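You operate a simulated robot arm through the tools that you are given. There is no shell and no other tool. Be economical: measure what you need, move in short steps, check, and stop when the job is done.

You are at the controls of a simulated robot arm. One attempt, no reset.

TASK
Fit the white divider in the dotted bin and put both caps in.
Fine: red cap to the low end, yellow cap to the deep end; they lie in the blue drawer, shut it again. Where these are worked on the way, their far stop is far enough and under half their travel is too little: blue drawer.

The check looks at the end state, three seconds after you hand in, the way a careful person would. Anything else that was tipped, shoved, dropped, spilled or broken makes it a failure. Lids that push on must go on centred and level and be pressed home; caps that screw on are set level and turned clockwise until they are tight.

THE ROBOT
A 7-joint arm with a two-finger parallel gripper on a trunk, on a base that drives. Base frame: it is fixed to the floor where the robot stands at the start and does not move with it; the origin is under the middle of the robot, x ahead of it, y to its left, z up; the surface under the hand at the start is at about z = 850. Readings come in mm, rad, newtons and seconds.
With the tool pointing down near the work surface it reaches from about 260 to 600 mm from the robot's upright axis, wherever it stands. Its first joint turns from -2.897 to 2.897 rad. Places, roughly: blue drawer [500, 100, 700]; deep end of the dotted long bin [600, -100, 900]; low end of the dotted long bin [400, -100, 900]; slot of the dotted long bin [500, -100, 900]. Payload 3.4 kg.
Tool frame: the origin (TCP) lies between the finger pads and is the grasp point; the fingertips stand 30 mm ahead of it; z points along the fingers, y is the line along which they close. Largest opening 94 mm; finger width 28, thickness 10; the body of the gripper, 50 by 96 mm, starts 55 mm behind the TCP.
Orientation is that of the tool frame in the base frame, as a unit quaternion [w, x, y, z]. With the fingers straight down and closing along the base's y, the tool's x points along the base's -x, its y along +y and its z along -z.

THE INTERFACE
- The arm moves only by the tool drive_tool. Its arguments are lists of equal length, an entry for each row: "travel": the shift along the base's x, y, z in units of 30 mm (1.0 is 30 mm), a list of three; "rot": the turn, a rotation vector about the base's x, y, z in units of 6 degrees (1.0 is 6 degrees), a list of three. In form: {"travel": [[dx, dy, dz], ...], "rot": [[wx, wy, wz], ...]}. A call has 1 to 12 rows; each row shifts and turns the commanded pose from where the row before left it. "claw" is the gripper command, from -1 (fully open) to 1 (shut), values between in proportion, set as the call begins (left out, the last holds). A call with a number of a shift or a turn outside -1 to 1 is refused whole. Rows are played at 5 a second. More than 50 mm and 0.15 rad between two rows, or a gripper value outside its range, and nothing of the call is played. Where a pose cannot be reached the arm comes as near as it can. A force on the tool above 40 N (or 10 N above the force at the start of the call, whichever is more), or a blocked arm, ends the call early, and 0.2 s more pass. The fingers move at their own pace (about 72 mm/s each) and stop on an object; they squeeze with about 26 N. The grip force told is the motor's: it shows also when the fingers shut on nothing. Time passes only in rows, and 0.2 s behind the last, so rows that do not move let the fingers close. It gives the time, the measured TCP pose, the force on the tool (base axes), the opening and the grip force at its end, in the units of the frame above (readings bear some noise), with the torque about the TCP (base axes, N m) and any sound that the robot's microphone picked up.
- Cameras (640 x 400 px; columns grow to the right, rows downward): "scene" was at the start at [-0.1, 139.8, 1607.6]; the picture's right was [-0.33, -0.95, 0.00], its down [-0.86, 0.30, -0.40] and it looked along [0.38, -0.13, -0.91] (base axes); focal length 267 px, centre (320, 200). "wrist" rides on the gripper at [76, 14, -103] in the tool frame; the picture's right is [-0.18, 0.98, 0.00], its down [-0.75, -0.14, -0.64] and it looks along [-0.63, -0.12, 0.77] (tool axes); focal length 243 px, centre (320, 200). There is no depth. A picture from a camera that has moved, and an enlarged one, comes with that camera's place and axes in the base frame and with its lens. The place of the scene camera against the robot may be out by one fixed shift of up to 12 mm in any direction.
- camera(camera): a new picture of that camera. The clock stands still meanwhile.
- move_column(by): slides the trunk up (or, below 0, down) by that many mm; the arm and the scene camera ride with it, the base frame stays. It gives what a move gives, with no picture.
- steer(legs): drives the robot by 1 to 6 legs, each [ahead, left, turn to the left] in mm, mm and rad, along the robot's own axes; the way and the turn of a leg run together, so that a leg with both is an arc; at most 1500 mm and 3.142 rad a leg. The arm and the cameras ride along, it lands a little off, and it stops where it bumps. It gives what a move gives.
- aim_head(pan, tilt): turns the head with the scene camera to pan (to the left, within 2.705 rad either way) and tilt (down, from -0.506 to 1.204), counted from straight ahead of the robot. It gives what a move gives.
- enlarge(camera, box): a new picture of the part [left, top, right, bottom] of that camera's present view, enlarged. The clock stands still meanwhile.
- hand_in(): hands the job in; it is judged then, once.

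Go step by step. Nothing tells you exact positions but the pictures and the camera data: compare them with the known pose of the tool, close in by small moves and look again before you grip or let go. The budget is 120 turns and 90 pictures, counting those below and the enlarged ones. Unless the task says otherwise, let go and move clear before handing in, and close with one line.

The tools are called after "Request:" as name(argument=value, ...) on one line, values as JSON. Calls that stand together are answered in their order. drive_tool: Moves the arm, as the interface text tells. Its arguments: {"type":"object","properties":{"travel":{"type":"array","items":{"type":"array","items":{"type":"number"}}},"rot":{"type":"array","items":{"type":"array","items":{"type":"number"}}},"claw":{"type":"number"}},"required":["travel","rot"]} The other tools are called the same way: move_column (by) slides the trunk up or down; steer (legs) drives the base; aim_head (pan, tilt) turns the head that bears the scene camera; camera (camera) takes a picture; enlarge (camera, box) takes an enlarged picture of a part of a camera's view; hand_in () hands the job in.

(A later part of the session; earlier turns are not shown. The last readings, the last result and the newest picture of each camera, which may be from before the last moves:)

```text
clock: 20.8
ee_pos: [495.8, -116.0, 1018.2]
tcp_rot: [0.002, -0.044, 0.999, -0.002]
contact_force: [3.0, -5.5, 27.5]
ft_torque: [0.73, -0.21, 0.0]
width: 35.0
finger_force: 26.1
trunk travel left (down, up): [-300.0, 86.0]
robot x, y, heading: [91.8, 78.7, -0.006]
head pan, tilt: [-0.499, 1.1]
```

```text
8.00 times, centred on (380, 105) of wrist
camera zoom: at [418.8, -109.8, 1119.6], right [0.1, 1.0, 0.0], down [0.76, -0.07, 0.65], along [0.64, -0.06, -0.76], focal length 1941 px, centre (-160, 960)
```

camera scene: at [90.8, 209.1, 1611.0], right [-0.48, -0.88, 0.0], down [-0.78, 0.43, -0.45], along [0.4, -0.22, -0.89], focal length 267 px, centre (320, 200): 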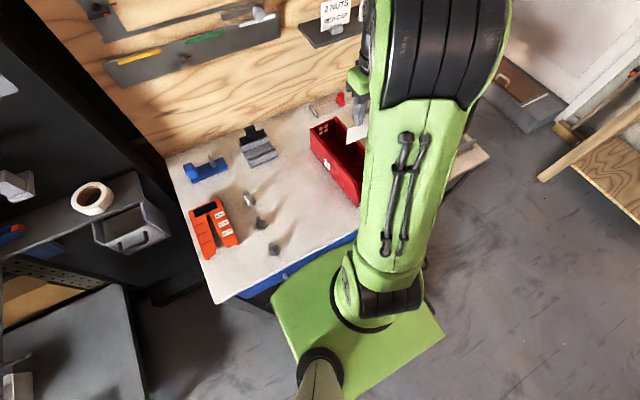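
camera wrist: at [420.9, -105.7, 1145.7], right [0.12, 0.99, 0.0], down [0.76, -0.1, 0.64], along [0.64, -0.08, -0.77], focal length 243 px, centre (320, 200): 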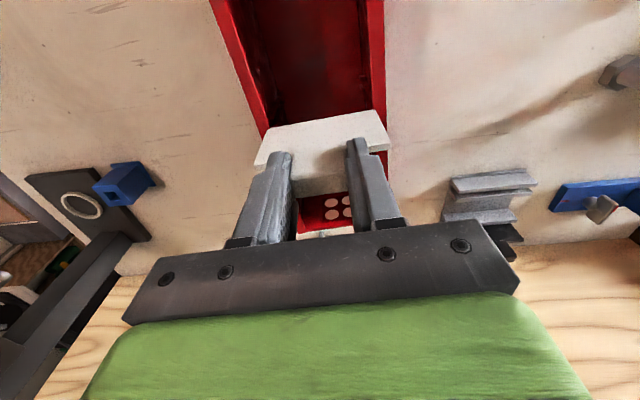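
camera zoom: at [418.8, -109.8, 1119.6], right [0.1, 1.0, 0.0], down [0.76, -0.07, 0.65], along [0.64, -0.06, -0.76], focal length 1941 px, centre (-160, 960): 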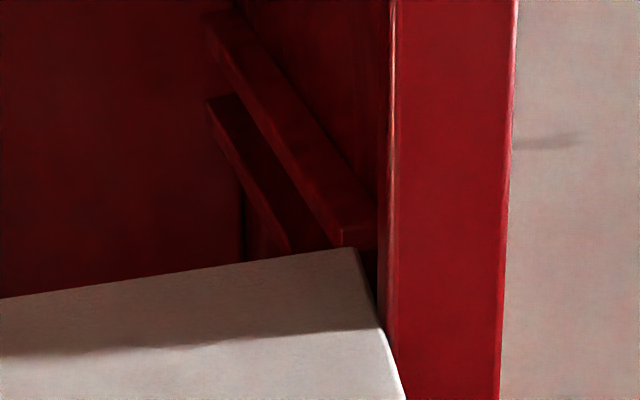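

The left side has entered behind its ridge; the right side rests on the near ridge. I lift slightly, nudge +0.7 mm x with a slight yaw back, and lower again.

Request:
drive_tool(travel=[[0, 0, 0.15], [0.022, 0.02, 0], [0, 0, -0.1], [0, 0, -0.1]], rot=[[0, 0, 0], [0, 0, -0.04], [0, 0, 0], [0, 0, 0]])

Request:
enlarge(camera="wrist", box=[245, 80, 395, 180])

```text
clock: 21.9
ee_pos: [496.2, -116.4, 1018.1]
tcp_rot: [0.003, -0.041, 0.999, -0.003]
contact_force: [-6.2, -2.5, 22.9]
ft_torque: [0.83, 0.63, 0.3]
width: 34.1
finger_force: 25.7
trunk travel left (down, up): [-300.0, 86.0]
robot x, y, heading: [92.3, 77.9, -0.002]
head pan, tilt: [-0.499, 1.1]
stopped in row 4: the force on the tool passed its limit at 41 N (the readings are from after the stop); the commanded pose is now the measured one
```

```text
4.00 times, centred on (320, 130) of wrist
camera zoom: at [418.8, -108.7, 1120.2], right [0.1, 0.99, -0.01], down [0.76, -0.08, 0.65], along [0.64, -0.07, -0.76], focal length 970 px, centre (320, 480)
```

zoom: 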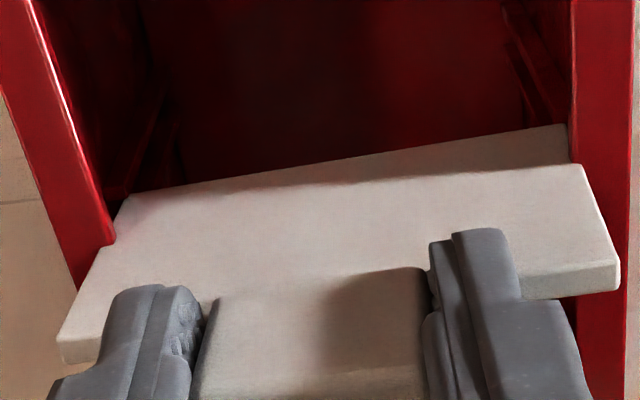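

The right end now appears pushed back by the far ridge, so it's bracketed within under a millimetre. I lift a few mm and re-look, since the commanded pose was reset.

Request:
drive_tool(travel=[[0, 0, 0.15], [0, 0, 0.13]], rot=[[0, 0, 0], [0, 0, 0]])

Request:
enlarge(camera="wrist", box=[245, 80, 305, 130])

Request:
enlarge(camera="wrist", box=[350, 80, 410, 130])

```text
clock: 22.5
ee_pos: [498.2, -112.9, 1022.8]
tcp_rot: [0.002, -0.042, 0.999, -0.002]
contact_force: [0.4, 0.2, -0.5]
ft_torque: [-0.01, 0.01, -0.01]
width: 33.1
finger_force: 25.6
trunk travel left (down, up): [-300.0, 86.0]
robot x, y, heading: [92.1, 77.4, -0.011]
head pan, tilt: [-0.499, 1.1]
```

```text
8.00 times, centred on (275, 105) of wrist
camera zoom: at [420.7, -106.9, 1126.0], right [0.1, 0.99, 0.0], down [0.76, -0.08, 0.65], along [0.64, -0.07, -0.76], focal length 1941 px, centre (680, 960)
```

zoom: 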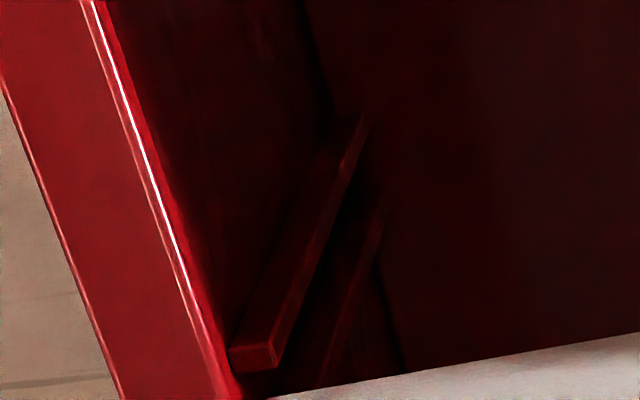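

```text
8.00 times, centred on (380, 105) of wrist
camera zoom: at [420.7, -106.9, 1126.0], right [0.1, 0.99, 0.0], down [0.76, -0.08, 0.65], along [0.64, -0.07, -0.76], focal length 1941 px, centre (-160, 960)
```

zoom: 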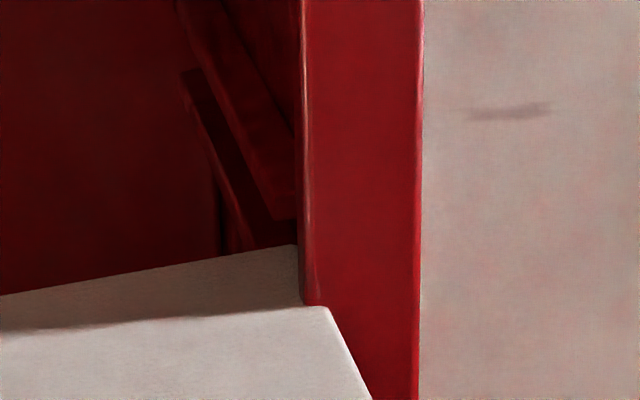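

The plate moved too far +y (touching the right rim) and is slightly tilted; x and yaw look right. I correct y by −2 mm and level the tool, then lower again.

Request:
drive_tool(travel=[[0, -0.065, 0], [0, 0, -0.1], [0, 0, -0.06]], rot=[[0.038, 0.038, 0], [0, 0, 0], [0, 0, 0]])

Request:
enlarge(camera="wrist", box=[245, 90, 305, 140])

Request:
enlarge(camera="wrist", box=[350, 80, 410, 130])

```text
clock: 23.3
ee_pos: [498.7, -115.9, 1020.9]
tcp_rot: [0.001, -0.042, 0.999, 0.0]
contact_force: [0.2, -0.2, -0.7]
ft_torque: [0.01, 0.04, 0.0]
width: 33.3
finger_force: 25.6
trunk travel left (down, up): [-300.0, 86.0]
robot x, y, heading: [88.5, 83.4, -0.001]
head pan, tilt: [-0.499, 1.1]
```

```text
8.00 times, centred on (275, 115) of wrist
camera zoom: at [421.3, -109.4, 1122.7], right [0.1, 0.99, 0.0], down [0.76, -0.08, 0.64], along [0.64, -0.07, -0.77], focal length 1941 px, centre (680, 880)
```

zoom: 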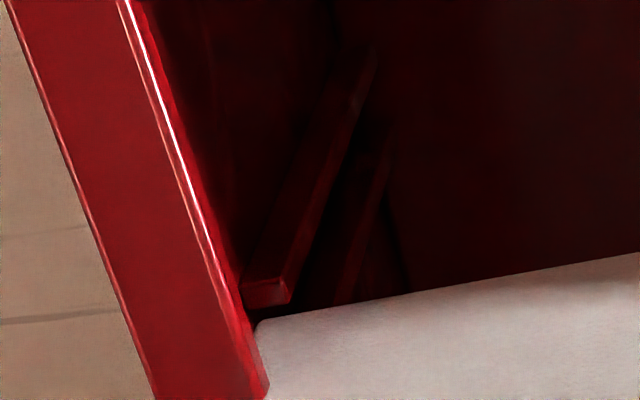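

```text
8.00 times, centred on (380, 105) of wrist
camera zoom: at [421.3, -109.4, 1122.7], right [0.1, 0.99, 0.0], down [0.76, -0.08, 0.64], along [0.64, -0.07, -0.77], focal length 1941 px, centre (-160, 960)
```

zoom: 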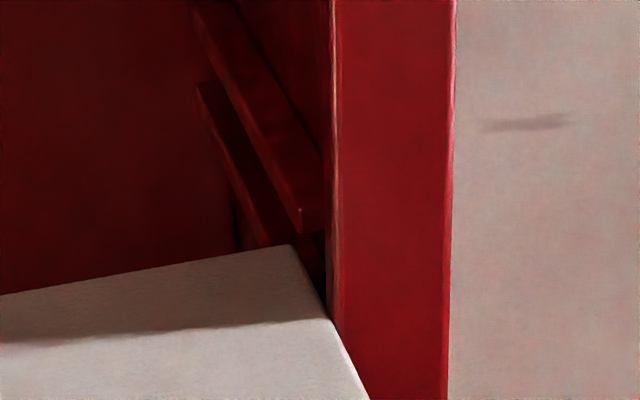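

Nearly there; the plate needs about +1 mm y. I lower 2 mm more and look at the residual offset at contact height.

Request:
drive_tool(travel=[[0, 0.03, 0], [0, 0, -0.05]], rot=[[0, 0, 0], [0, 0, 0]])

Request:
enlarge(camera="wrist", box=[250, 95, 290, 125])

Request:
enlarge(camera="wrist", box=[360, 90, 400, 120])

```text
clock: 23.9
ee_pos: [498.9, -115.6, 1019.6]
tcp_rot: [0.001, -0.042, 0.999, 0.0]
contact_force: [0.6, -0.6, -0.5]
ft_torque: [0.01, -0.02, 0.01]
width: 33.2
finger_force: 26.2
trunk travel left (down, up): [-300.0, 86.0]
robot x, y, heading: [92.5, 78.6, -0.005]
head pan, tilt: [-0.499, 1.1]
```

```text
13.33 times, centred on (270, 110) of wrist
camera zoom: at [421.7, -109.0, 1121.4], right [0.1, 0.99, 0.0], down [0.76, -0.08, 0.64], along [0.64, -0.07, -0.77], focal length 3235 px, centre (987, 1400)
```

zoom: 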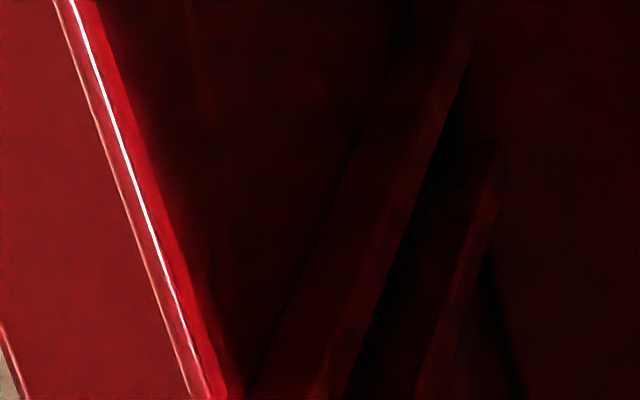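

```text
13.33 times, centred on (380, 105) of wrist
camera zoom: at [421.7, -109.0, 1121.4], right [0.1, 0.99, 0.0], down [0.76, -0.08, 0.64], along [0.64, -0.07, -0.77], focal length 3235 px, centre (-480, 1467)
```

zoom: 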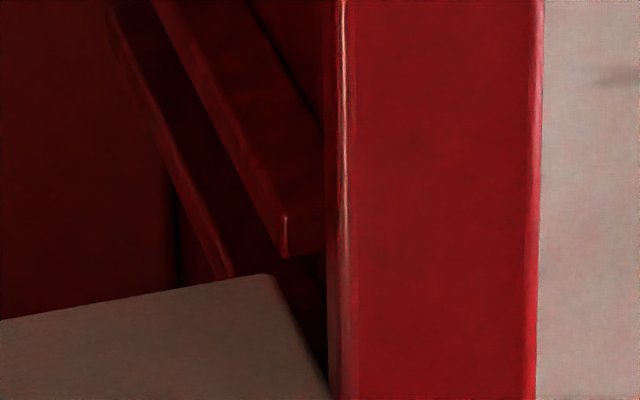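

Right end is about 1 mm behind the ridge at this height. I lower 2 mm more and check force and both sides.

Request:
drive_tool(travel=[[0, 0, -0.04], [0, 0, -0.03]], rot=[[0, 0, 0], [0, 0, 0]])

Request:
enlarge(camera="wrist", box=[255, 112, 295, 142])

Request:
enlarge(camera="wrist", box=[360, 90, 400, 120])

```text
clock: 24.5
ee_pos: [499.0, -115.7, 1015.8]
tcp_rot: [0.0, -0.042, 0.999, 0.0]
contact_force: [0.5, -0.4, 0.1]
ft_torque: [-0.01, 0.01, -0.01]
width: 33.2
finger_force: 25.8
trunk travel left (down, up): [-300.0, 86.0]
robot x, y, heading: [93.7, 78.7, -0.003]
head pan, tilt: [-0.499, 1.1]
```

```text
13.33 times, centred on (275, 127) of wrist
camera zoom: at [421.6, -109.0, 1119.3], right [0.1, 0.99, 0.0], down [0.76, -0.08, 0.64], along [0.64, -0.07, -0.77], focal length 3235 px, centre (920, 1173)
```

zoom: 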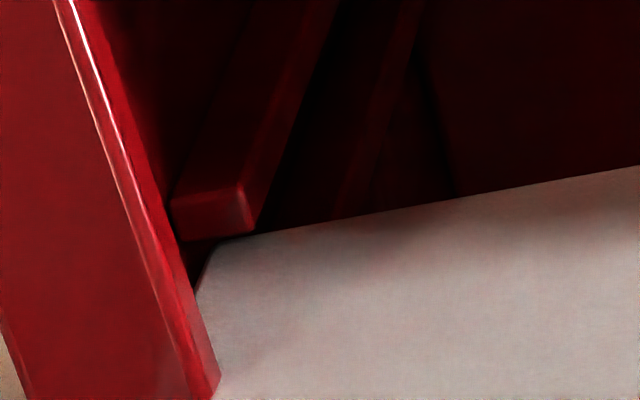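

```text
13.33 times, centred on (380, 105) of wrist
camera zoom: at [421.6, -109.0, 1119.3], right [0.1, 0.99, 0.0], down [0.76, -0.08, 0.64], along [0.64, -0.07, -0.77], focal length 3235 px, centre (-480, 1467)
```

zoom: 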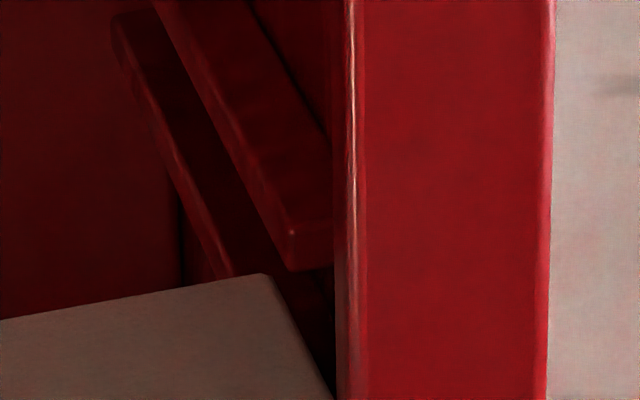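

No contact yet and both sides line up with the ridge backs. I lower 2 mm more.

Request:
drive_tool(travel=[[0, 0, -0.04], [0, 0, -0.03]], rot=[[0, 0, 0], [0, 0, 0]])

Request:
enlarge(camera="wrist", box=[250, 85, 400, 145])

```text
clock: 25.1
ee_pos: [498.0, -115.7, 1015.4]
tcp_rot: [0.001, -0.042, 0.999, 0.0]
contact_force: [0.2, 0.3, -0.5]
ft_torque: [0.03, -0.01, 0.01]
width: 33.0
finger_force: 26.2
trunk travel left (down, up): [-300.0, 86.0]
robot x, y, heading: [92.0, 81.1, -0.006]
head pan, tilt: [-0.499, 1.1]
```

```text
4.27 times, centred on (325, 115) of wrist
camera zoom: at [421.1, -109.2, 1117.1], right [0.1, 0.99, 0.0], down [0.76, -0.08, 0.64], along [0.64, -0.07, -0.77], focal length 1035 px, centre (299, 563)
```

zoom: 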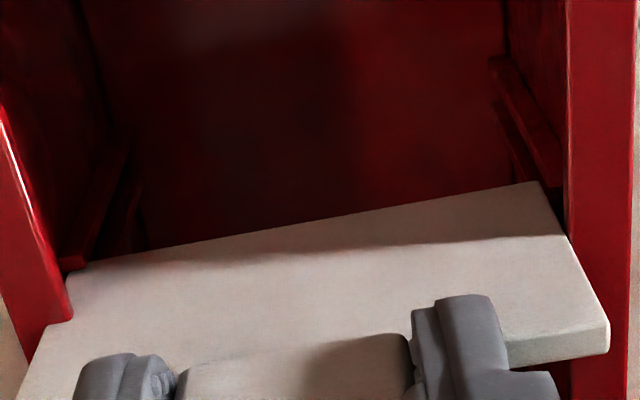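

Still no contact, so the plate is entering the slot. I lower further, watching the force.

Request:
drive_tool(travel=[[0, 0, -0.08], [0, 0, -0.08], [0, 0, -0.08]], rot=[[0, 0, 0], [0, 0, 0], [0, 0, 0]])

Request:
enlarge(camera="wrist", box=[250, 85, 400, 145])

```text
clock: 25.9
ee_pos: [499.4, -115.0, 1006.1]
tcp_rot: [0.001, -0.042, 0.999, 0.001]
contact_force: [0.3, -1.0, 0.6]
ft_torque: [0.02, 0.01, 0.01]
width: 33.1
finger_force: 26.0
trunk travel left (down, up): [-300.0, 86.0]
robot x, y, heading: [92.2, 78.9, -0.0]
head pan, tilt: [-0.499, 1.1]
```

```text
4.27 times, centred on (325, 115) of wrist
camera zoom: at [422.4, -109.1, 1109.8], right [0.1, 0.99, 0.0], down [0.76, -0.08, 0.64], along [0.64, -0.07, -0.77], focal length 1035 px, centre (299, 563)
```

zoom: 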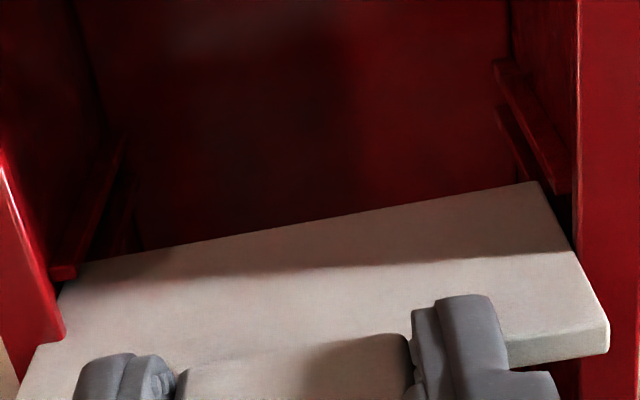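

No contact 12 mm lower than the previous contact height, which suggests it's in the slot. I test by nudging −1.5 mm in x and reading the side force.

Request:
drive_tool(travel=[[-0.05, 0, 0], [0, 0, 0]], rot=[[0, 0, 0], [0, 0, 0]])

Request:
drive_tool(travel=[[0.1, 0, 0], [0, 0, 0]], rot=[[0, 0, 0], [0, 0, 0]])

```text
clock: 26.5
ee_pos: [497.7, -114.9, 1007.1]
tcp_rot: [0.001, -0.043, 0.999, 0.0]
contact_force: [1.6, -0.2, -0.1]
ft_torque: [0.02, -0.09, 0.06]
width: 33.3
finger_force: 26.0
trunk travel left (down, up): [-300.0, 86.0]
robot x, y, heading: [91.1, 81.2, -0.007]
head pan, tilt: [-0.499, 1.1]
```

```text
clock: 27.1
ee_pos: [500.6, -117.3, 1005.7]
tcp_rot: [0.001, -0.041, 0.999, 0.0]
contact_force: [-0.1, -0.7, 0.2]
ft_torque: [0.0, 0.14, -0.08]
width: 33.3
finger_force: 26.5
trunk travel left (down, up): [-300.0, 86.0]
robot x, y, heading: [89.2, 82.3, -0.005]
head pan, tilt: [-0.499, 1.1]
```

Light forces on both sides: it is held in the slot. I recentre and lower further in small steps.

Request:
drive_tool(travel=[[-0.05, 0, 0], [0, 0, -0.15], [0, 0, -0.15], [0, 0, -0.15]], rot=[[0, 0, 0], [0, 0, 0], [0, 0, 0], [0, 0, 0]])

Request:
enlarge(camera="wrist", box=[230, 85, 410, 185])

```text
clock: 28.1
ee_pos: [497.2, -116.8, 991.4]
tcp_rot: [0.001, -0.041, 0.999, 0.0]
contact_force: [-0.2, -0.2, 1.4]
ft_torque: [0.0, -0.02, 0.07]
width: 33.2
finger_force: 26.1
trunk travel left (down, up): [-300.0, 86.0]
robot x, y, heading: [93.1, 77.7, -0.004]
head pan, tilt: [-0.499, 1.1]
```

```text
3.56 times, centred on (320, 135) of wrist
camera zoom: at [420.6, -109.7, 1095.2], right [0.1, 0.99, 0.0], down [0.76, -0.08, 0.64], along [0.64, -0.07, -0.77], focal length 863 px, centre (320, 431)
```

zoom: 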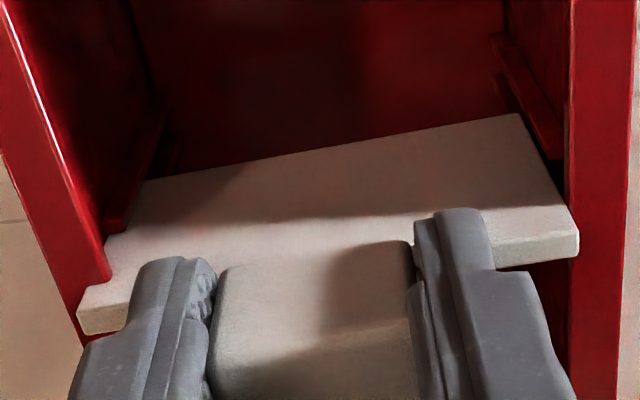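

Both near ridges now clearly overlap the plate front: it's in the slot on both sides. I keep lowering.

Request:
drive_tool(travel=[[0, 0, -0.25], [0, 0, -0.25], [0, 0, -0.25], [0, 0, -0.25]], rot=[[0, 0, 0], [0, 0, 0], [0, 0, 0], [0, 0, 0]])

Request:
enlarge(camera="wrist", box=[230, 85, 410, 185])

```text
clock: 29.1
ee_pos: [497.2, -115.3, 962.3]
tcp_rot: [0.001, -0.041, 0.999, 0.0]
contact_force: [1.0, 0.0, -0.3]
ft_torque: [-0.02, -0.03, 0.05]
width: 33.2
finger_force: 26.2
trunk travel left (down, up): [-300.0, 86.0]
robot x, y, heading: [92.5, 78.7, -0.004]
head pan, tilt: [-0.499, 1.1]
```

```text
3.56 times, centred on (320, 135) of wrist
camera zoom: at [419.9, -109.5, 1065.2], right [0.1, 0.99, 0.0], down [0.76, -0.08, 0.64], along [0.64, -0.07, -0.77], focal length 863 px, centre (320, 431)
```

zoom: 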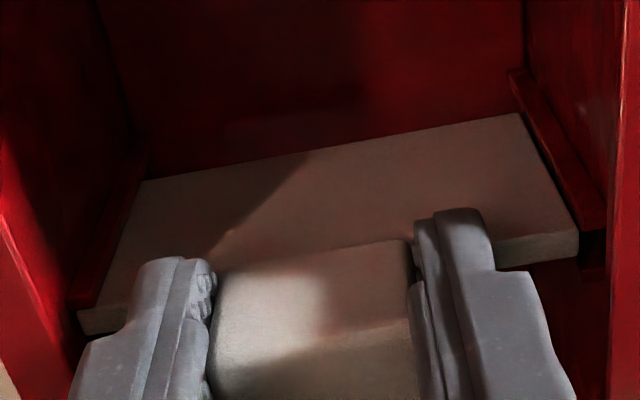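

The plate slides well down between the guides. I continue until it meets the floor.

Request:
drive_tool(travel=[[0, 0, -0.15], [0, 0, -0.15], [0, 0, -0.15], [0, 0, -0.1], [0, 0, -0.1]], rot=[[0, 0, 0], [0, 0, 0], [0, 0, 0], [0, 0, 0], [0, 0, 0]])

```text
clock: 30.3
ee_pos: [497.5, -117.0, 946.9]
tcp_rot: [0.003, -0.042, 0.999, -0.001]
contact_force: [0.9, 1.0, 22.4]
ft_torque: [0.12, 0.0, 0.01]
width: 33.1
finger_force: 25.9
trunk travel left (down, up): [-300.0, 86.0]
robot x, y, heading: [91.0, 79.3, -0.006]
head pan, tilt: [-0.499, 1.1]
```

Contact at the floor height, balanced: seated. I open partly (bin walls are close) and rise.

Request:
drive_tool(travel=[[0, 0, 0.05], [0, 0, 0], [0, 0, 0]], rot=[[0, 0, 0], [0, 0, 0], [0, 0, 0]], claw=-0.06)

Request:
drive_tool(travel=[[0, 0, 0.5], [0, 0, 1], [0, 0, 1], [0, 0, 1], [0, 0, 1], [0, 0, 1], [0, 0, 1]], rot=[[0, 0, 0], [0, 0, 0], [0, 0, 0], [0, 0, 0], [0, 0, 0], [0, 0, 0], [0, 0, 0]])

Request:
camera(camera="wrist")

```text
clock: 31.1
ee_pos: [497.3, -117.4, 946.8]
tcp_rot: [0.002, -0.041, 0.999, -0.001]
contact_force: [0.0, -8.5, 18.4]
ft_torque: [-0.27, -0.08, -0.01]
width: 49.3
finger_force: 0.1
trunk travel left (down, up): [-300.0, 86.0]
robot x, y, heading: [90.5, 78.2, -0.001]
head pan, tilt: [-0.499, 1.1]
```

```text
clock: 32.7
ee_pos: [498.7, -116.5, 1139.7]
tcp_rot: [0.001, -0.041, 0.999, -0.001]
contact_force: [0.3, 0.5, 0.7]
ft_torque: [0.01, 0.0, 0.02]
width: 49.6
finger_force: 0.0
trunk travel left (down, up): [-300.0, 86.0]
robot x, y, heading: [89.5, 80.4, -0.008]
head pan, tilt: [-0.499, 1.1]
```

```text
34 pictures are left
camera wrist: at [421.7, -110.1, 1242.9], right [0.1, 0.99, 0.0], down [0.76, -0.08, 0.64], along [0.64, -0.07, -0.77], focal length 243 px, centre (320, 200)
```

wrist: 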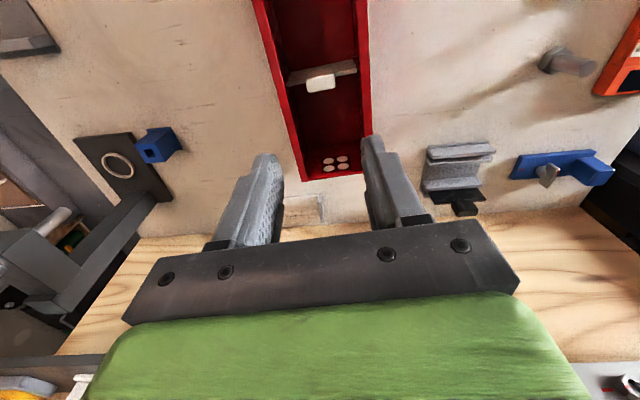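

The divider is in the bin. I verify its seat with one zoom.

Request:
enlarge(camera="wrist", box=[265, 30, 385, 130])

```text
4.00 times, centred on (325, 80) of wrist
camera zoom: at [421.7, -110.1, 1242.9], right [0.1, 0.99, 0.0], down [0.76, -0.08, 0.64], along [0.64, -0.07, -0.77], focal length 970 px, centre (300, 680)
```

zoom: 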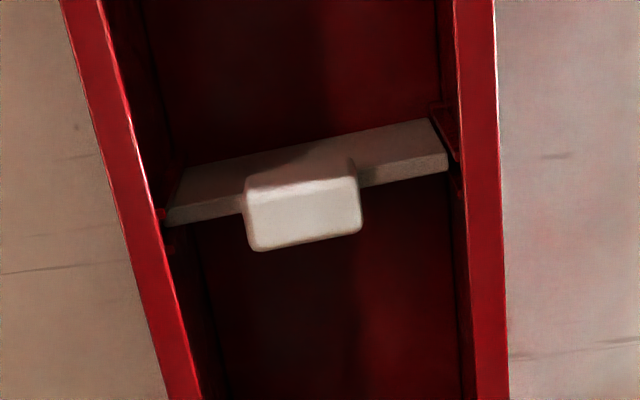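

The divider stands between the guides on both sides. Next I back the robot away and centre on the drawer.

Request:
steer(legs=[[-420, 80, 0]])

Request:
aim_head(pan=-0.1, tilt=0.9)

Request:
camera(camera="scene")

```text
clock: 35.3
ee_pos: [84.7, -38.3, 1140.1]
tcp_rot: [0.001, -0.04, 0.999, 0.0]
contact_force: [0.1, -1.0, 0.0]
ft_torque: [0.02, -0.03, 0.0]
width: 49.9
finger_force: 0.0
trunk travel left (down, up): [-300.0, 86.0]
robot x, y, heading: [-323.7, 160.3, -0.008]
head pan, tilt: [-0.499, 1.1]
```

```text
clock: 36.2
ee_pos: [85.2, -38.7, 1139.7]
tcp_rot: [0.001, -0.039, 0.999, 0.0]
contact_force: [-0.1, 0.0, -0.3]
ft_torque: [0.0, 0.0, 0.03]
width: 49.7
finger_force: 0.0
trunk travel left (down, up): [-300.0, 86.0]
robot x, y, heading: [-322.3, 162.6, -0.006]
head pan, tilt: [-0.099, 0.901]
```

```text
32 pictures are left
camera scene: at [-302.3, 310.4, 1624.8], right [-0.11, -0.99, 0.0], down [-0.78, 0.08, -0.62], along [0.62, -0.07, -0.78], focal length 267 px, centre (320, 200)
```

scene: 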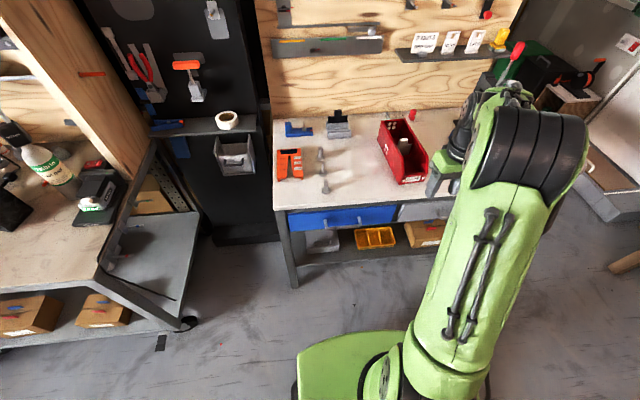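

Drawer and handle are in view; I zoom in to locate the handle.

Request:
enlarge(camera="scene", box=[275, 185, 415, 265])

```text
4.57 times, centred on (345, 225) of scene
camera zoom: at [-302.3, 310.4, 1624.8], right [-0.11, -0.99, 0.0], down [-0.78, 0.08, -0.62], along [0.62, -0.07, -0.78], focal length 1222 px, centre (206, 86)
```

zoom: 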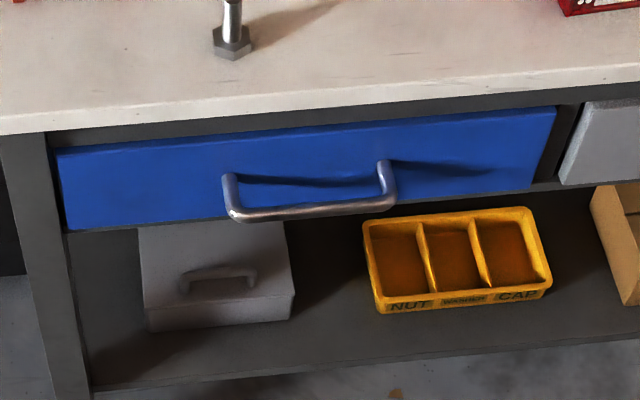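

Handle bar estimated at (255, 153, 745), protruding about 35 mm. I turn the hand to point forward with vertical closing, doing it well clear of the table, and lower the trunk.

Request:
drive_tool(travel=[[0, 0.53, 0], [0, 0.53, 0], [0, 0.53, 0], [0, 0.53, 0], [0, 0.53, 0], [0, 0.53, 0], [0, 0.53, 0], [0, 0.53, 0], [0, 0.53, 0], [0, 0.53, 0], [0, 0.53, 0], [0, 0.53, 0]], rot=[[0, 0, 1], [0, 0, 1], [0, 0, 1], [0, 0, 1], [0, 0, 1], [0, 0, 1], [0, 0, 1], [0, 0, 1], [0, 0, 1], [0, 0, 1], [0, 0, 1], [0, 0, 1]])

Request:
move_column(by=-180)

Request:
drive_tool(travel=[[0, 0, 0], [0, 0, 0], [0, 0, 0], [0, 0, 0], [0, 0, 0], [0, 0, 0], [0, 0, 0], [0, 0, 0], [0, 0, 0], [0, 0, 0]], rot=[[0, 0, 1], [0, 0, 1], [0, 0, 0.25], [0, -1, 0], [0, -1, 0], [0, -1, 0], [0, -1, 0], [0, -1, 0], [0, -1, 0], [0, -1, 0]])

```text
clock: 38.8
ee_pos: [84.9, 151.5, 1140.2]
tcp_rot: [0.001, -0.621, 0.784, 0.0]
contact_force: [-0.2, 0.3, 0.0]
ft_torque: [-0.01, -0.01, -0.06]
width: 49.7
finger_force: 0.0
trunk travel left (down, up): [-300.0, 86.0]
robot x, y, heading: [-321.7, 155.5, -0.003]
head pan, tilt: [-0.099, 0.901]
```

```text
clock: 40.8
ee_pos: [85.6, 151.2, 959.7]
tcp_rot: [0.0, -0.62, 0.785, 0.0]
contact_force: [0.2, 0.3, 0.8]
ft_torque: [0.01, -0.01, -0.02]
width: 49.6
finger_force: 0.0
trunk travel left (down, up): [-120.0, 266.0]
robot x, y, heading: [-318.9, 156.3, 0.0]
head pan, tilt: [-0.099, 0.901]
```

```text
clock: 43.0
ee_pos: [84.6, 150.3, 959.4]
tcp_rot: [-0.254, 0.661, -0.659, 0.254]
contact_force: [0.7, -0.6, 0.2]
ft_torque: [0.0, 0.01, 0.0]
width: 49.7
finger_force: 0.1
trunk travel left (down, up): [-120.0, 266.0]
robot x, y, heading: [-322.4, 157.7, -0.006]
head pan, tilt: [-0.099, 0.901]
```

Rotation works. I continue tilting to about 84° while descending in front of the table.

Request:
drive_tool(travel=[[0, 0, -0.7], [0, 0, -0.7], [0, 0, -0.7], [0, 0, -0.7], [0, 0, -0.7], [0, 0, -0.7], [0, 0, -0.7]], rot=[[0, -1, 0], [0, -1, 0], [0, -1, 0], [0, -1, 0], [0, -1, 0], [0, -1, 0], [0, -1, 0]])

Request:
camera(camera="wrist")

```text
clock: 44.6
ee_pos: [131.0, 148.9, 874.2]
tcp_rot: [-0.46, 0.538, -0.537, 0.459]
contact_force: [-0.8, -0.4, 0.7]
ft_torque: [0.01, -0.02, -0.02]
width: 49.8
finger_force: 0.0
out of reach, approached as far as the arm can: row 2, 3, 4, 5
trunk travel left (down, up): [-120.0, 266.0]
robot x, y, heading: [-321.9, 160.4, -0.005]
head pan, tilt: [-0.099, 0.901]
```

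```text
30 pictures are left
camera wrist: at [27.9, 70.1, 875.9], right [-0.15, 0.18, -0.97], down [-0.61, 0.75, 0.24], along [0.77, 0.63, 0.0], focal length 243 px, centre (320, 200)
```

wrist: 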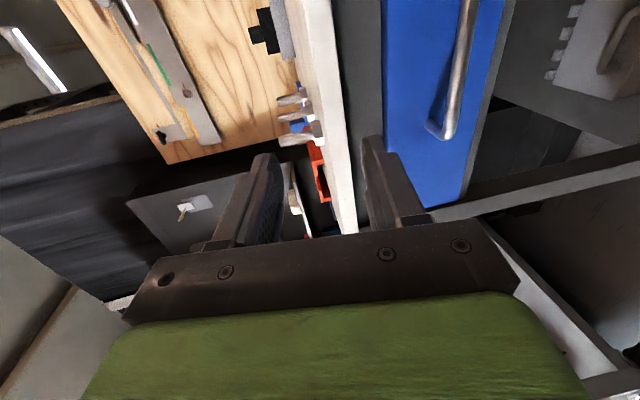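

Too close for this pose; I back the robot 130 mm, then bring the hand toward the handle and look again.

Request:
steer(legs=[[-130, 0, 0]])

Request:
drive_tool(travel=[[0.9, 0, -0.9], [0.9, 0, -0.9], [0.9, 0, -0.9], [0.9, 0, -0.9], [0.9, 0, -0.6]], rot=[[0, 0, 0], [0, 0, 0], [0, 0, 0], [0, 0, 0], [0, 0, 0]], claw=-0.3)

Request:
camera(camera="wrist")

```text
clock: 45.9
ee_pos: [-0.7, 148.7, 874.1]
tcp_rot: [-0.461, 0.538, -0.536, 0.459]
contact_force: [0.8, 0.2, 1.5]
ft_torque: [0.01, 0.0, -0.03]
width: 50.0
finger_force: 0.2
trunk travel left (down, up): [-120.0, 266.0]
robot x, y, heading: [-455.1, 160.4, -0.005]
head pan, tilt: [-0.099, 0.901]
```

```text
clock: 47.1
ee_pos: [136.5, 147.6, 748.4]
tcp_rot: [-0.459, 0.539, -0.536, 0.459]
contact_force: [0.0, 0.0, 0.0]
ft_torque: [0.0, 0.0, 0.0]
width: 61.0
finger_force: 0.0
trunk travel left (down, up): [-120.0, 266.0]
robot x, y, heading: [-455.1, 159.8, -0.006]
head pan, tilt: [-0.099, 0.901]
```

```text
29 pictures are left
camera wrist: at [33.5, 69.9, 750.4], right [-0.15, 0.18, -0.97], down [-0.62, 0.75, 0.24], along [0.77, 0.63, 0.0], focal length 243 px, centre (320, 200)
```

wrist: 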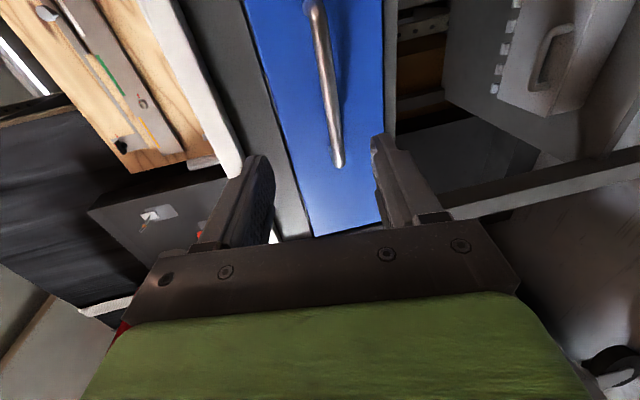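

Triangulated bar: x≈248, z≈722, y≈74–200. I move the hand so the bar comes between the open fingers.

Request:
drive_tool(travel=[[0, -0.25, -0.85], [0.9, 0, 0], [0.9, 0, 0], [0.9, 0, 0], [0.3, 0, 0]], rot=[[0, 0, 0], [0, 0, 0], [0, 0, 0], [0, 0, 0], [0, 0, 0]])

Request:
camera(camera="wrist")

```text
clock: 48.3
ee_pos: [227.8, 140.9, 724.2]
tcp_rot: [-0.46, 0.54, -0.536, 0.458]
contact_force: [1.0, -0.2, -1.1]
ft_torque: [0.01, 0.0, -0.02]
width: 61.1
finger_force: 0.0
trunk travel left (down, up): [-120.0, 266.0]
robot x, y, heading: [-455.4, 158.2, -0.005]
head pan, tilt: [-0.099, 0.901]
```

```text
28 pictures are left
camera wrist: at [123.8, 63.8, 726.3], right [-0.15, 0.18, -0.97], down [-0.62, 0.75, 0.24], along [0.77, 0.63, 0.0], focal length 243 px, centre (320, 200)
```

wrist: 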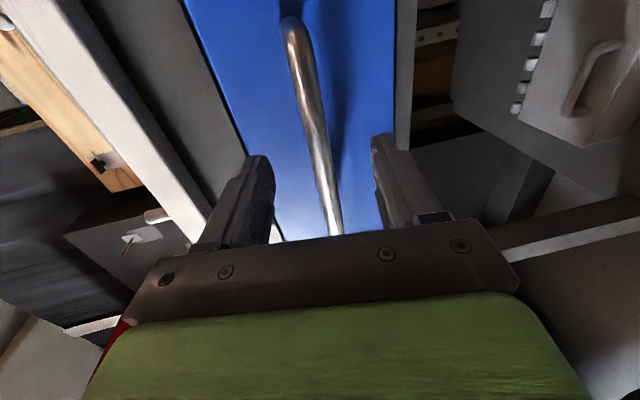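

The bar is centred between the fingers. I advance 15 mm and close.

Request:
drive_tool(travel=[[0.25, 0, -0.07], [0.25, 0, -0.03]], rot=[[0, 0, 0], [0, 0, 0]])

Request:
drive_tool(travel=[[0, 0, 0], [0, 0, 0], [0, 0, 0], [0, 0, 0]], rot=[[0, 0, 0], [0, 0, 0], [0, 0, 0], [0, 0, 0]], claw=1)

```text
clock: 48.9
ee_pos: [242.7, 141.2, 719.5]
tcp_rot: [-0.46, 0.539, -0.536, 0.459]
contact_force: [0.2, -0.1, -0.3]
ft_torque: [0.02, 0.02, 0.02]
width: 61.4
finger_force: 0.0
trunk travel left (down, up): [-120.0, 266.0]
robot x, y, heading: [-455.2, 162.2, -0.002]
head pan, tilt: [-0.099, 0.901]
```

```text
clock: 49.9
ee_pos: [241.7, 141.7, 720.4]
tcp_rot: [-0.46, 0.539, -0.536, 0.459]
contact_force: [1.6, -0.8, 5.0]
ft_torque: [0.17, -0.09, -0.03]
width: 13.6
finger_force: 44.7
trunk travel left (down, up): [-120.0, 266.0]
robot x, y, heading: [-455.2, 159.6, -0.006]
head pan, tilt: [-0.099, 0.901]
```

Bar gripped (13.6 mm). I pull the drawer straight out.

Request:
drive_tool(travel=[[-0.5, 0, 0], [-0.7, 0, 0], [-0.7, 0, 0], [-0.7, 0, 0], [-0.7, 0, 0], [-0.7, 0, 0], [-0.7, 0, 0], [-0.7, 0, 0], [-0.7, 0, 0]], rot=[[0, 0, 0], [0, 0, 0], [0, 0, 0], [0, 0, 0], [0, 0, 0], [0, 0, 0], [0, 0, 0], [0, 0, 0], [0, 0, 0]])

Request:
camera(camera="scene")

```text
clock: 51.9
ee_pos: [56.1, 142.1, 720.7]
tcp_rot: [-0.462, 0.538, -0.535, 0.459]
contact_force: [-1.2, -8.2, 24.1]
ft_torque: [0.15, -0.47, 0.49]
width: 13.6
finger_force: 45.2
trunk travel left (down, up): [-120.0, 266.0]
robot x, y, heading: [-454.3, 158.1, -0.004]
head pan, tilt: [-0.099, 0.901]
```

```text
27 pictures are left
camera scene: at [-436.4, 310.1, 1445.6], right [-0.1, -0.99, 0.0], down [-0.78, 0.08, -0.62], along [0.62, -0.06, -0.78], focal length 267 px, centre (320, 200)
```

scene: 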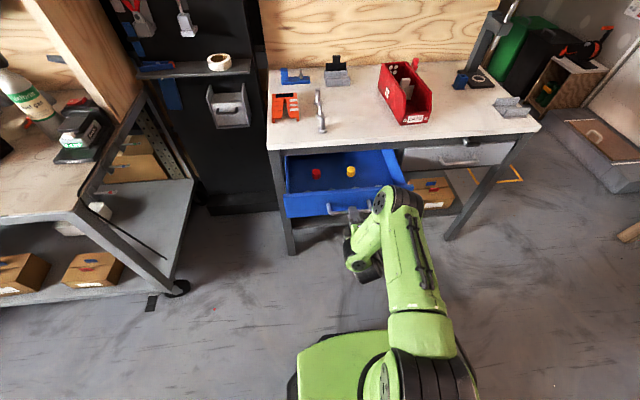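

The drawer is open 186 mm with both caps visible. I pull on toward the stop, easing the vertical force.

Request:
drive_tool(travel=[[-0.5, 0, 0.05], [-0.5, 0, 0.03], [-0.5, 0, 0], [-0.5, 0, 0]], rot=[[0, 0, 0], [0, 0, 0], [0, 0, 0], [0, 0, 0]])

Request:
enlarge(camera="scene", box=[260, 130, 420, 230])

```text
clock: 52.9
ee_pos: [-3.1, 141.4, 722.2]
tcp_rot: [-0.458, 0.541, -0.537, 0.457]
contact_force: [-1.4, 0.2, -6.3]
ft_torque: [0.24, 0.14, 0.61]
width: 13.7
finger_force: 45.0
trunk travel left (down, up): [-120.0, 266.0]
robot x, y, heading: [-456.8, 164.0, 0.003]
head pan, tilt: [-0.099, 0.901]
```

```text
4.00 times, centred on (340, 180) of scene
camera zoom: at [-433.2, 311.2, 1445.2], right [-0.1, -0.99, 0.0], down [-0.78, 0.08, -0.62], along [0.62, -0.06, -0.78], focal length 1070 px, centre (240, 280)
```

zoom: 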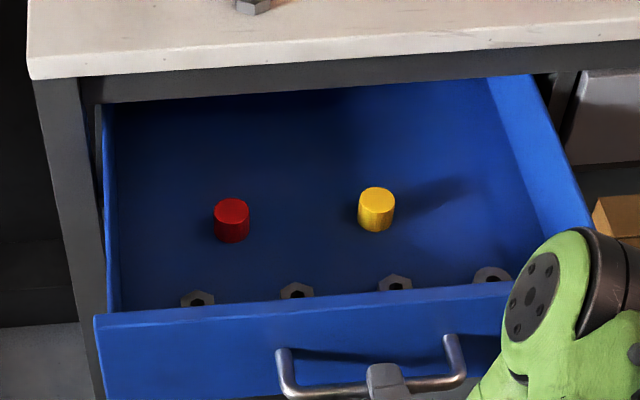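

Opened 245 mm; caps sit at roughly x≈238, close to the table edge. I try pulling further for room.

Request:
drive_tool(travel=[[-0.5, 0, 0], [-0.5, 0, 0], [-0.5, 0, 0]], rot=[[0, 0, 0], [0, 0, 0], [0, 0, 0]])

```text
clock: 53.7
ee_pos: [-17.1, 141.3, 721.2]
tcp_rot: [-0.458, 0.541, -0.538, 0.456]
contact_force: [-0.8, 3.7, -21.5]
ft_torque: [0.17, 0.41, 0.34]
width: 13.4
finger_force: 45.1
out of reach, approached as far as the arm can: row 2, 3
trunk travel left (down, up): [-120.0, 266.0]
robot x, y, heading: [-451.5, 157.4, -0.004]
head pan, tilt: [-0.099, 0.901]
```

The arm is at its limit, no drawer stop yet; I pull a bit more with the base.

Request:
steer(legs=[[-60, 0, 0]])

Request:
enlarge(camera="scene", box=[260, 110, 420, 210])

```text
clock: 54.6
ee_pos: [-61.1, 142.9, 722.9]
tcp_rot: [-0.459, 0.539, -0.538, 0.458]
contact_force: [-0.8, -0.3, 1.2]
ft_torque: [0.04, 0.0, 0.18]
width: 13.7
finger_force: 45.0
trunk travel left (down, up): [-120.0, 266.0]
robot x, y, heading: [-499.2, 156.3, -0.004]
head pan, tilt: [-0.099, 0.901]
stopped in leg 1: the force on the tool passed its limit at 88 N (the readings are from after the stop); the commanded pose is now the measured one
```

```text
4.00 times, centred on (340, 160) of scene
camera zoom: at [-478.9, 311.2, 1445.5], right [-0.1, -0.99, 0.0], down [-0.78, 0.08, -0.62], along [0.62, -0.06, -0.78], focal length 1070 px, centre (240, 360)
```

zoom: 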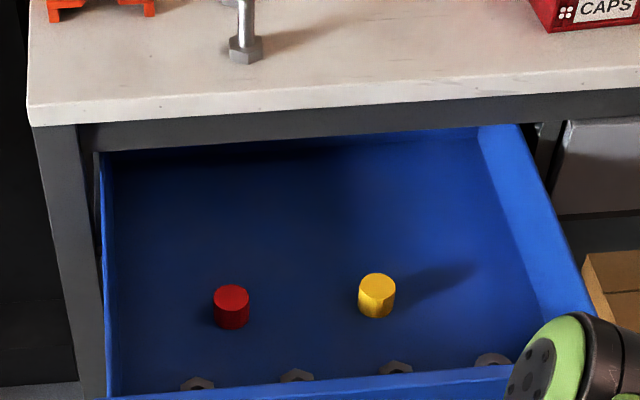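

The drawer reached its far stop. I release the bar, back out, and will restage to the drawer's right side, from where both caps and the bin are reachable.

Request:
drive_tool(travel=[[0, 0, 0], [0, 0, 0], [0, 0, 0], [0, 0, 0]], rot=[[0, 0, 0], [0, 0, 0], [0, 0, 0], [0, 0, 0]], claw=-0.3)

Request:
steer(legs=[[-130, 0, 0]])

Request:
move_column(by=180)

Request:
drive_tool(travel=[[0.5, 0, 0.8], [0.5, 0, 0.8], [0.5, 0, 0.8], [0.3, 0, 0.6], [0.3, 0, 0.5], [0.3, 0, 0.3], [0.3, 0, 0], [0, 0, 0], [0, 0, 0], [0, 0, 0], [0, 0, 0], [0, 0, 0]], rot=[[0, 1, 0], [0, 1, 0], [0, 1, 0], [0, 1, 0], [0, 1, 0], [0, 1, 0], [0, 1, 0], [0, 1, 0], [0, 1, 0], [0, 1, 0], [0, 1, 0], [0, 1, 0]])

```text
clock: 55.6
ee_pos: [-62.2, 141.4, 722.4]
tcp_rot: [-0.459, 0.539, -0.537, 0.459]
contact_force: [0.6, 0.1, -0.6]
ft_torque: [0.01, 0.03, 0.01]
width: 61.1
finger_force: 0.2
trunk travel left (down, up): [-120.0, 266.0]
robot x, y, heading: [-498.7, 159.6, -0.004]
head pan, tilt: [-0.099, 0.901]
```

```text
clock: 56.9
ee_pos: [-189.1, 141.8, 723.2]
tcp_rot: [-0.459, 0.538, -0.537, 0.46]
contact_force: [-0.6, 0.7, -0.4]
ft_torque: [0.04, 0.01, 0.01]
width: 60.9
finger_force: 0.1
trunk travel left (down, up): [-120.0, 266.0]
robot x, y, heading: [-625.3, 159.6, -0.003]
head pan, tilt: [-0.099, 0.901]
```

```text
clock: 58.9
ee_pos: [-187.9, 141.2, 901.6]
tcp_rot: [-0.458, 0.538, -0.538, 0.459]
contact_force: [0.0, -0.2, -1.1]
ft_torque: [-0.01, 0.02, 0.01]
width: 61.1
finger_force: 0.0
trunk travel left (down, up): [-300.0, 86.0]
robot x, y, heading: [-624.5, 159.5, -0.003]
head pan, tilt: [-0.099, 0.901]
```

```text
clock: 61.5
ee_pos: [-114.0, 140.8, 999.4]
tcp_rot: [-0.054, 0.706, -0.704, 0.055]
contact_force: [-0.7, 1.2, 0.3]
ft_torque: [-0.01, -0.01, -0.01]
width: 60.8
finger_force: 0.1
out of reach, approached as far as the arm can: row 3, 4
trunk travel left (down, up): [-300.0, 86.0]
robot x, y, heading: [-620.2, 159.8, -0.005]
head pan, tilt: [-0.099, 0.901]
```

Now I finish levelling the tool, drive right, turn the robot to face +y, and strafe to stand at the drawer's right side at about (40, −300).

Request:
drive_tool(travel=[[0, 0, 0], [0, 0, 0.5]], rot=[[0, 0.75, 0], [0, 0.72, 0]])

Request:
steer(legs=[[0, -460, 0], [0, 0, 1.571]])

Request:
steer(legs=[[0, -400, 0]])

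Request:
aim_head(pan=-0.6, tilt=0.9)

Request:
camera(camera="scene")

```text
clock: 62.1
ee_pos: [-116.2, 141.2, 1014.8]
tcp_rot: [-0.001, 0.708, -0.706, 0.0]
contact_force: [-0.5, 0.5, 0.4]
ft_torque: [-0.01, 0.01, 0.01]
width: 61.3
finger_force: 0.0
trunk travel left (down, up): [-300.0, 86.0]
robot x, y, heading: [-625.4, 157.1, -0.004]
head pan, tilt: [-0.099, 0.901]
```

```text
clock: 68.7
ee_pos: [-599.2, 204.1, 1015.4]
tcp_rot: [0.0, 1.0, -0.009, 0.0]
contact_force: [-0.1, 0.4, -0.6]
ft_torque: [-0.01, 0.01, 0.01]
width: 61.2
finger_force: 0.2
trunk travel left (down, up): [-300.0, 86.0]
robot x, y, heading: [-630.1, -304.4, 1.554]
head pan, tilt: [-0.099, 0.901]
```

```text
clock: 71.2
ee_pos: [-194.7, 194.3, 1014.9]
tcp_rot: [0.0, 1.0, -0.01, 0.0]
contact_force: [0.1, -0.9, 0.1]
ft_torque: [-0.01, 0.02, -0.04]
width: 60.9
finger_force: 0.1
trunk travel left (down, up): [-300.0, 86.0]
robot x, y, heading: [-224.5, -310.8, 1.546]
head pan, tilt: [-0.099, 0.901]
```

```text
clock: 72.1
ee_pos: [-194.2, 193.9, 1014.6]
tcp_rot: [-0.001, 1.0, -0.009, 0.0]
contact_force: [-1.0, 0.5, 0.4]
ft_torque: [0.01, 0.02, -0.02]
width: 61.1
finger_force: 0.1
trunk travel left (down, up): [-300.0, 86.0]
robot x, y, heading: [-223.0, -316.0, 1.54]
head pan, tilt: [-0.6, 0.901]
```

```text
24 pictures are left
camera scene: at [-330.2, -302.4, 1624.8], right [0.81, -0.58, 0.0], down [-0.46, -0.64, -0.62], along [0.36, 0.5, -0.78], focal length 267 px, centre (320, 200)
```

scene: 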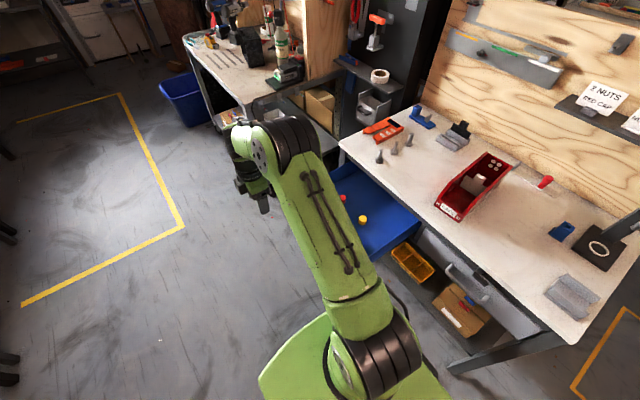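

Path is clear; I strafe the remaining 255 mm and rotate the tool by −90°, descending a little over the drawer.

Request:
steer(legs=[[0, -255, 0.03]])

Request:
drive_tool(travel=[[0, 0, 0], [0, 0, 0], [0, 0, 0], [0, 0, 0], [0, 0, 0], [0, 0, 0], [0, 0, 0], [0, 0, 0], [0, 0, 0], [0, 0, 0], [0, 0, 0], [0, 0, 0]], rot=[[0, 0, -1], [0, 0, -1], [0, 0, -1], [0, 0, -1], [0, 0, -1], [0, 0, -1], [0, 0, -1], [0, 0, -1], [0, 0, -1], [0, 0, -1], [0, 0, -1], [0, 0, -1]], claw=-0.4)

Request:
drive_tool(travel=[[0.5, -0.3, -0.5], [0.5, -0.3, -0.5], [0.5, -0.3, -0.5], [0.5, -0.3, -0.5]], rot=[[0, 0, -1], [0, 0, -1], [0, 0, -1], [0, 0, 0]])

Request:
camera(camera="wrist")

```text
clock: 74.0
ee_pos: [52.4, 190.4, 1015.6]
tcp_rot: [-0.001, 1.0, 0.005, 0.0]
contact_force: [0.3, -0.9, -0.1]
ft_torque: [0.01, 0.01, -0.01]
width: 61.1
finger_force: 0.1
trunk travel left (down, up): [-300.0, 86.0]
robot x, y, heading: [33.5, -316.7, 1.571]
head pan, tilt: [-0.6, 0.901]
```

```text
clock: 76.6
ee_pos: [51.2, 192.7, 1015.9]
tcp_rot: [0.0, 0.812, -0.584, 0.001]
contact_force: [0.0, 0.2, 0.6]
ft_torque: [-0.02, 0.0, 0.02]
width: 65.9
finger_force: 0.1
trunk travel left (down, up): [-300.0, 86.0]
robot x, y, heading: [34.6, -318.7, 1.575]
head pan, tilt: [-0.6, 0.901]
```

```text
clock: 77.6
ee_pos: [110.9, 157.0, 955.1]
tcp_rot: [0.0, 0.711, -0.703, 0.0]
contact_force: [0.1, -0.1, 0.7]
ft_torque: [0.0, 0.02, 0.0]
width: 65.9
finger_force: 0.1
trunk travel left (down, up): [-300.0, 86.0]
robot x, y, heading: [37.6, -314.0, 1.576]
head pan, tilt: [-0.6, 0.901]
```

```text
23 pictures are left
camera wrist: at [97.8, 79.2, 1057.9], right [-0.98, 0.17, 0.0], down [0.13, 0.76, 0.64], along [0.11, 0.63, -0.77], focal length 243 px, centre (320, 200)
```

wrist: 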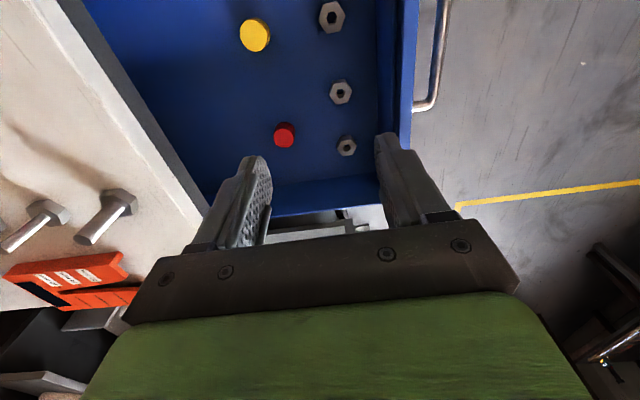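

Caps at about red (180, 228) and yellow (180, 98). I move over the red cap and lower the trunk for a close view.

Request:
drive_tool(travel=[[0.77, 0.7, 0], [0.77, 0.7, 0], [0.77, 0.7, 0]], rot=[[0, 0, 0], [0, 0, 0], [0, 0, 0]])

Request:
move_column(by=-160)

Request:
camera(camera="wrist")

```text
clock: 78.4
ee_pos: [180.1, 219.2, 955.7]
tcp_rot: [0.0, 0.711, -0.703, 0.001]
contact_force: [0.4, 0.6, 1.3]
ft_torque: [0.02, 0.02, -0.01]
width: 65.8
finger_force: 0.1
trunk travel left (down, up): [-300.0, 86.0]
robot x, y, heading: [34.7, -313.9, 1.572]
head pan, tilt: [-0.6, 0.901]
```

```text
clock: 80.2
ee_pos: [178.8, 218.3, 796.9]
tcp_rot: [-0.001, 0.711, -0.703, 0.001]
contact_force: [-0.1, 0.9, 0.3]
ft_torque: [-0.03, -0.01, 0.01]
width: 65.8
finger_force: 0.1
trunk travel left (down, up): [-140.0, 246.0]
robot x, y, heading: [34.9, -319.1, 1.574]
head pan, tilt: [-0.6, 0.901]
```

```text
22 pictures are left
camera wrist: at [165.3, 141.1, 899.7], right [-0.98, 0.17, 0.0], down [0.13, 0.76, 0.64], along [0.11, 0.63, -0.77], focal length 243 px, centre (320, 200)
```

wrist: 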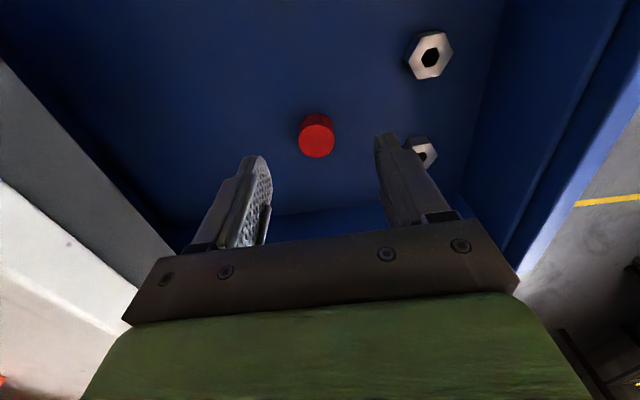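

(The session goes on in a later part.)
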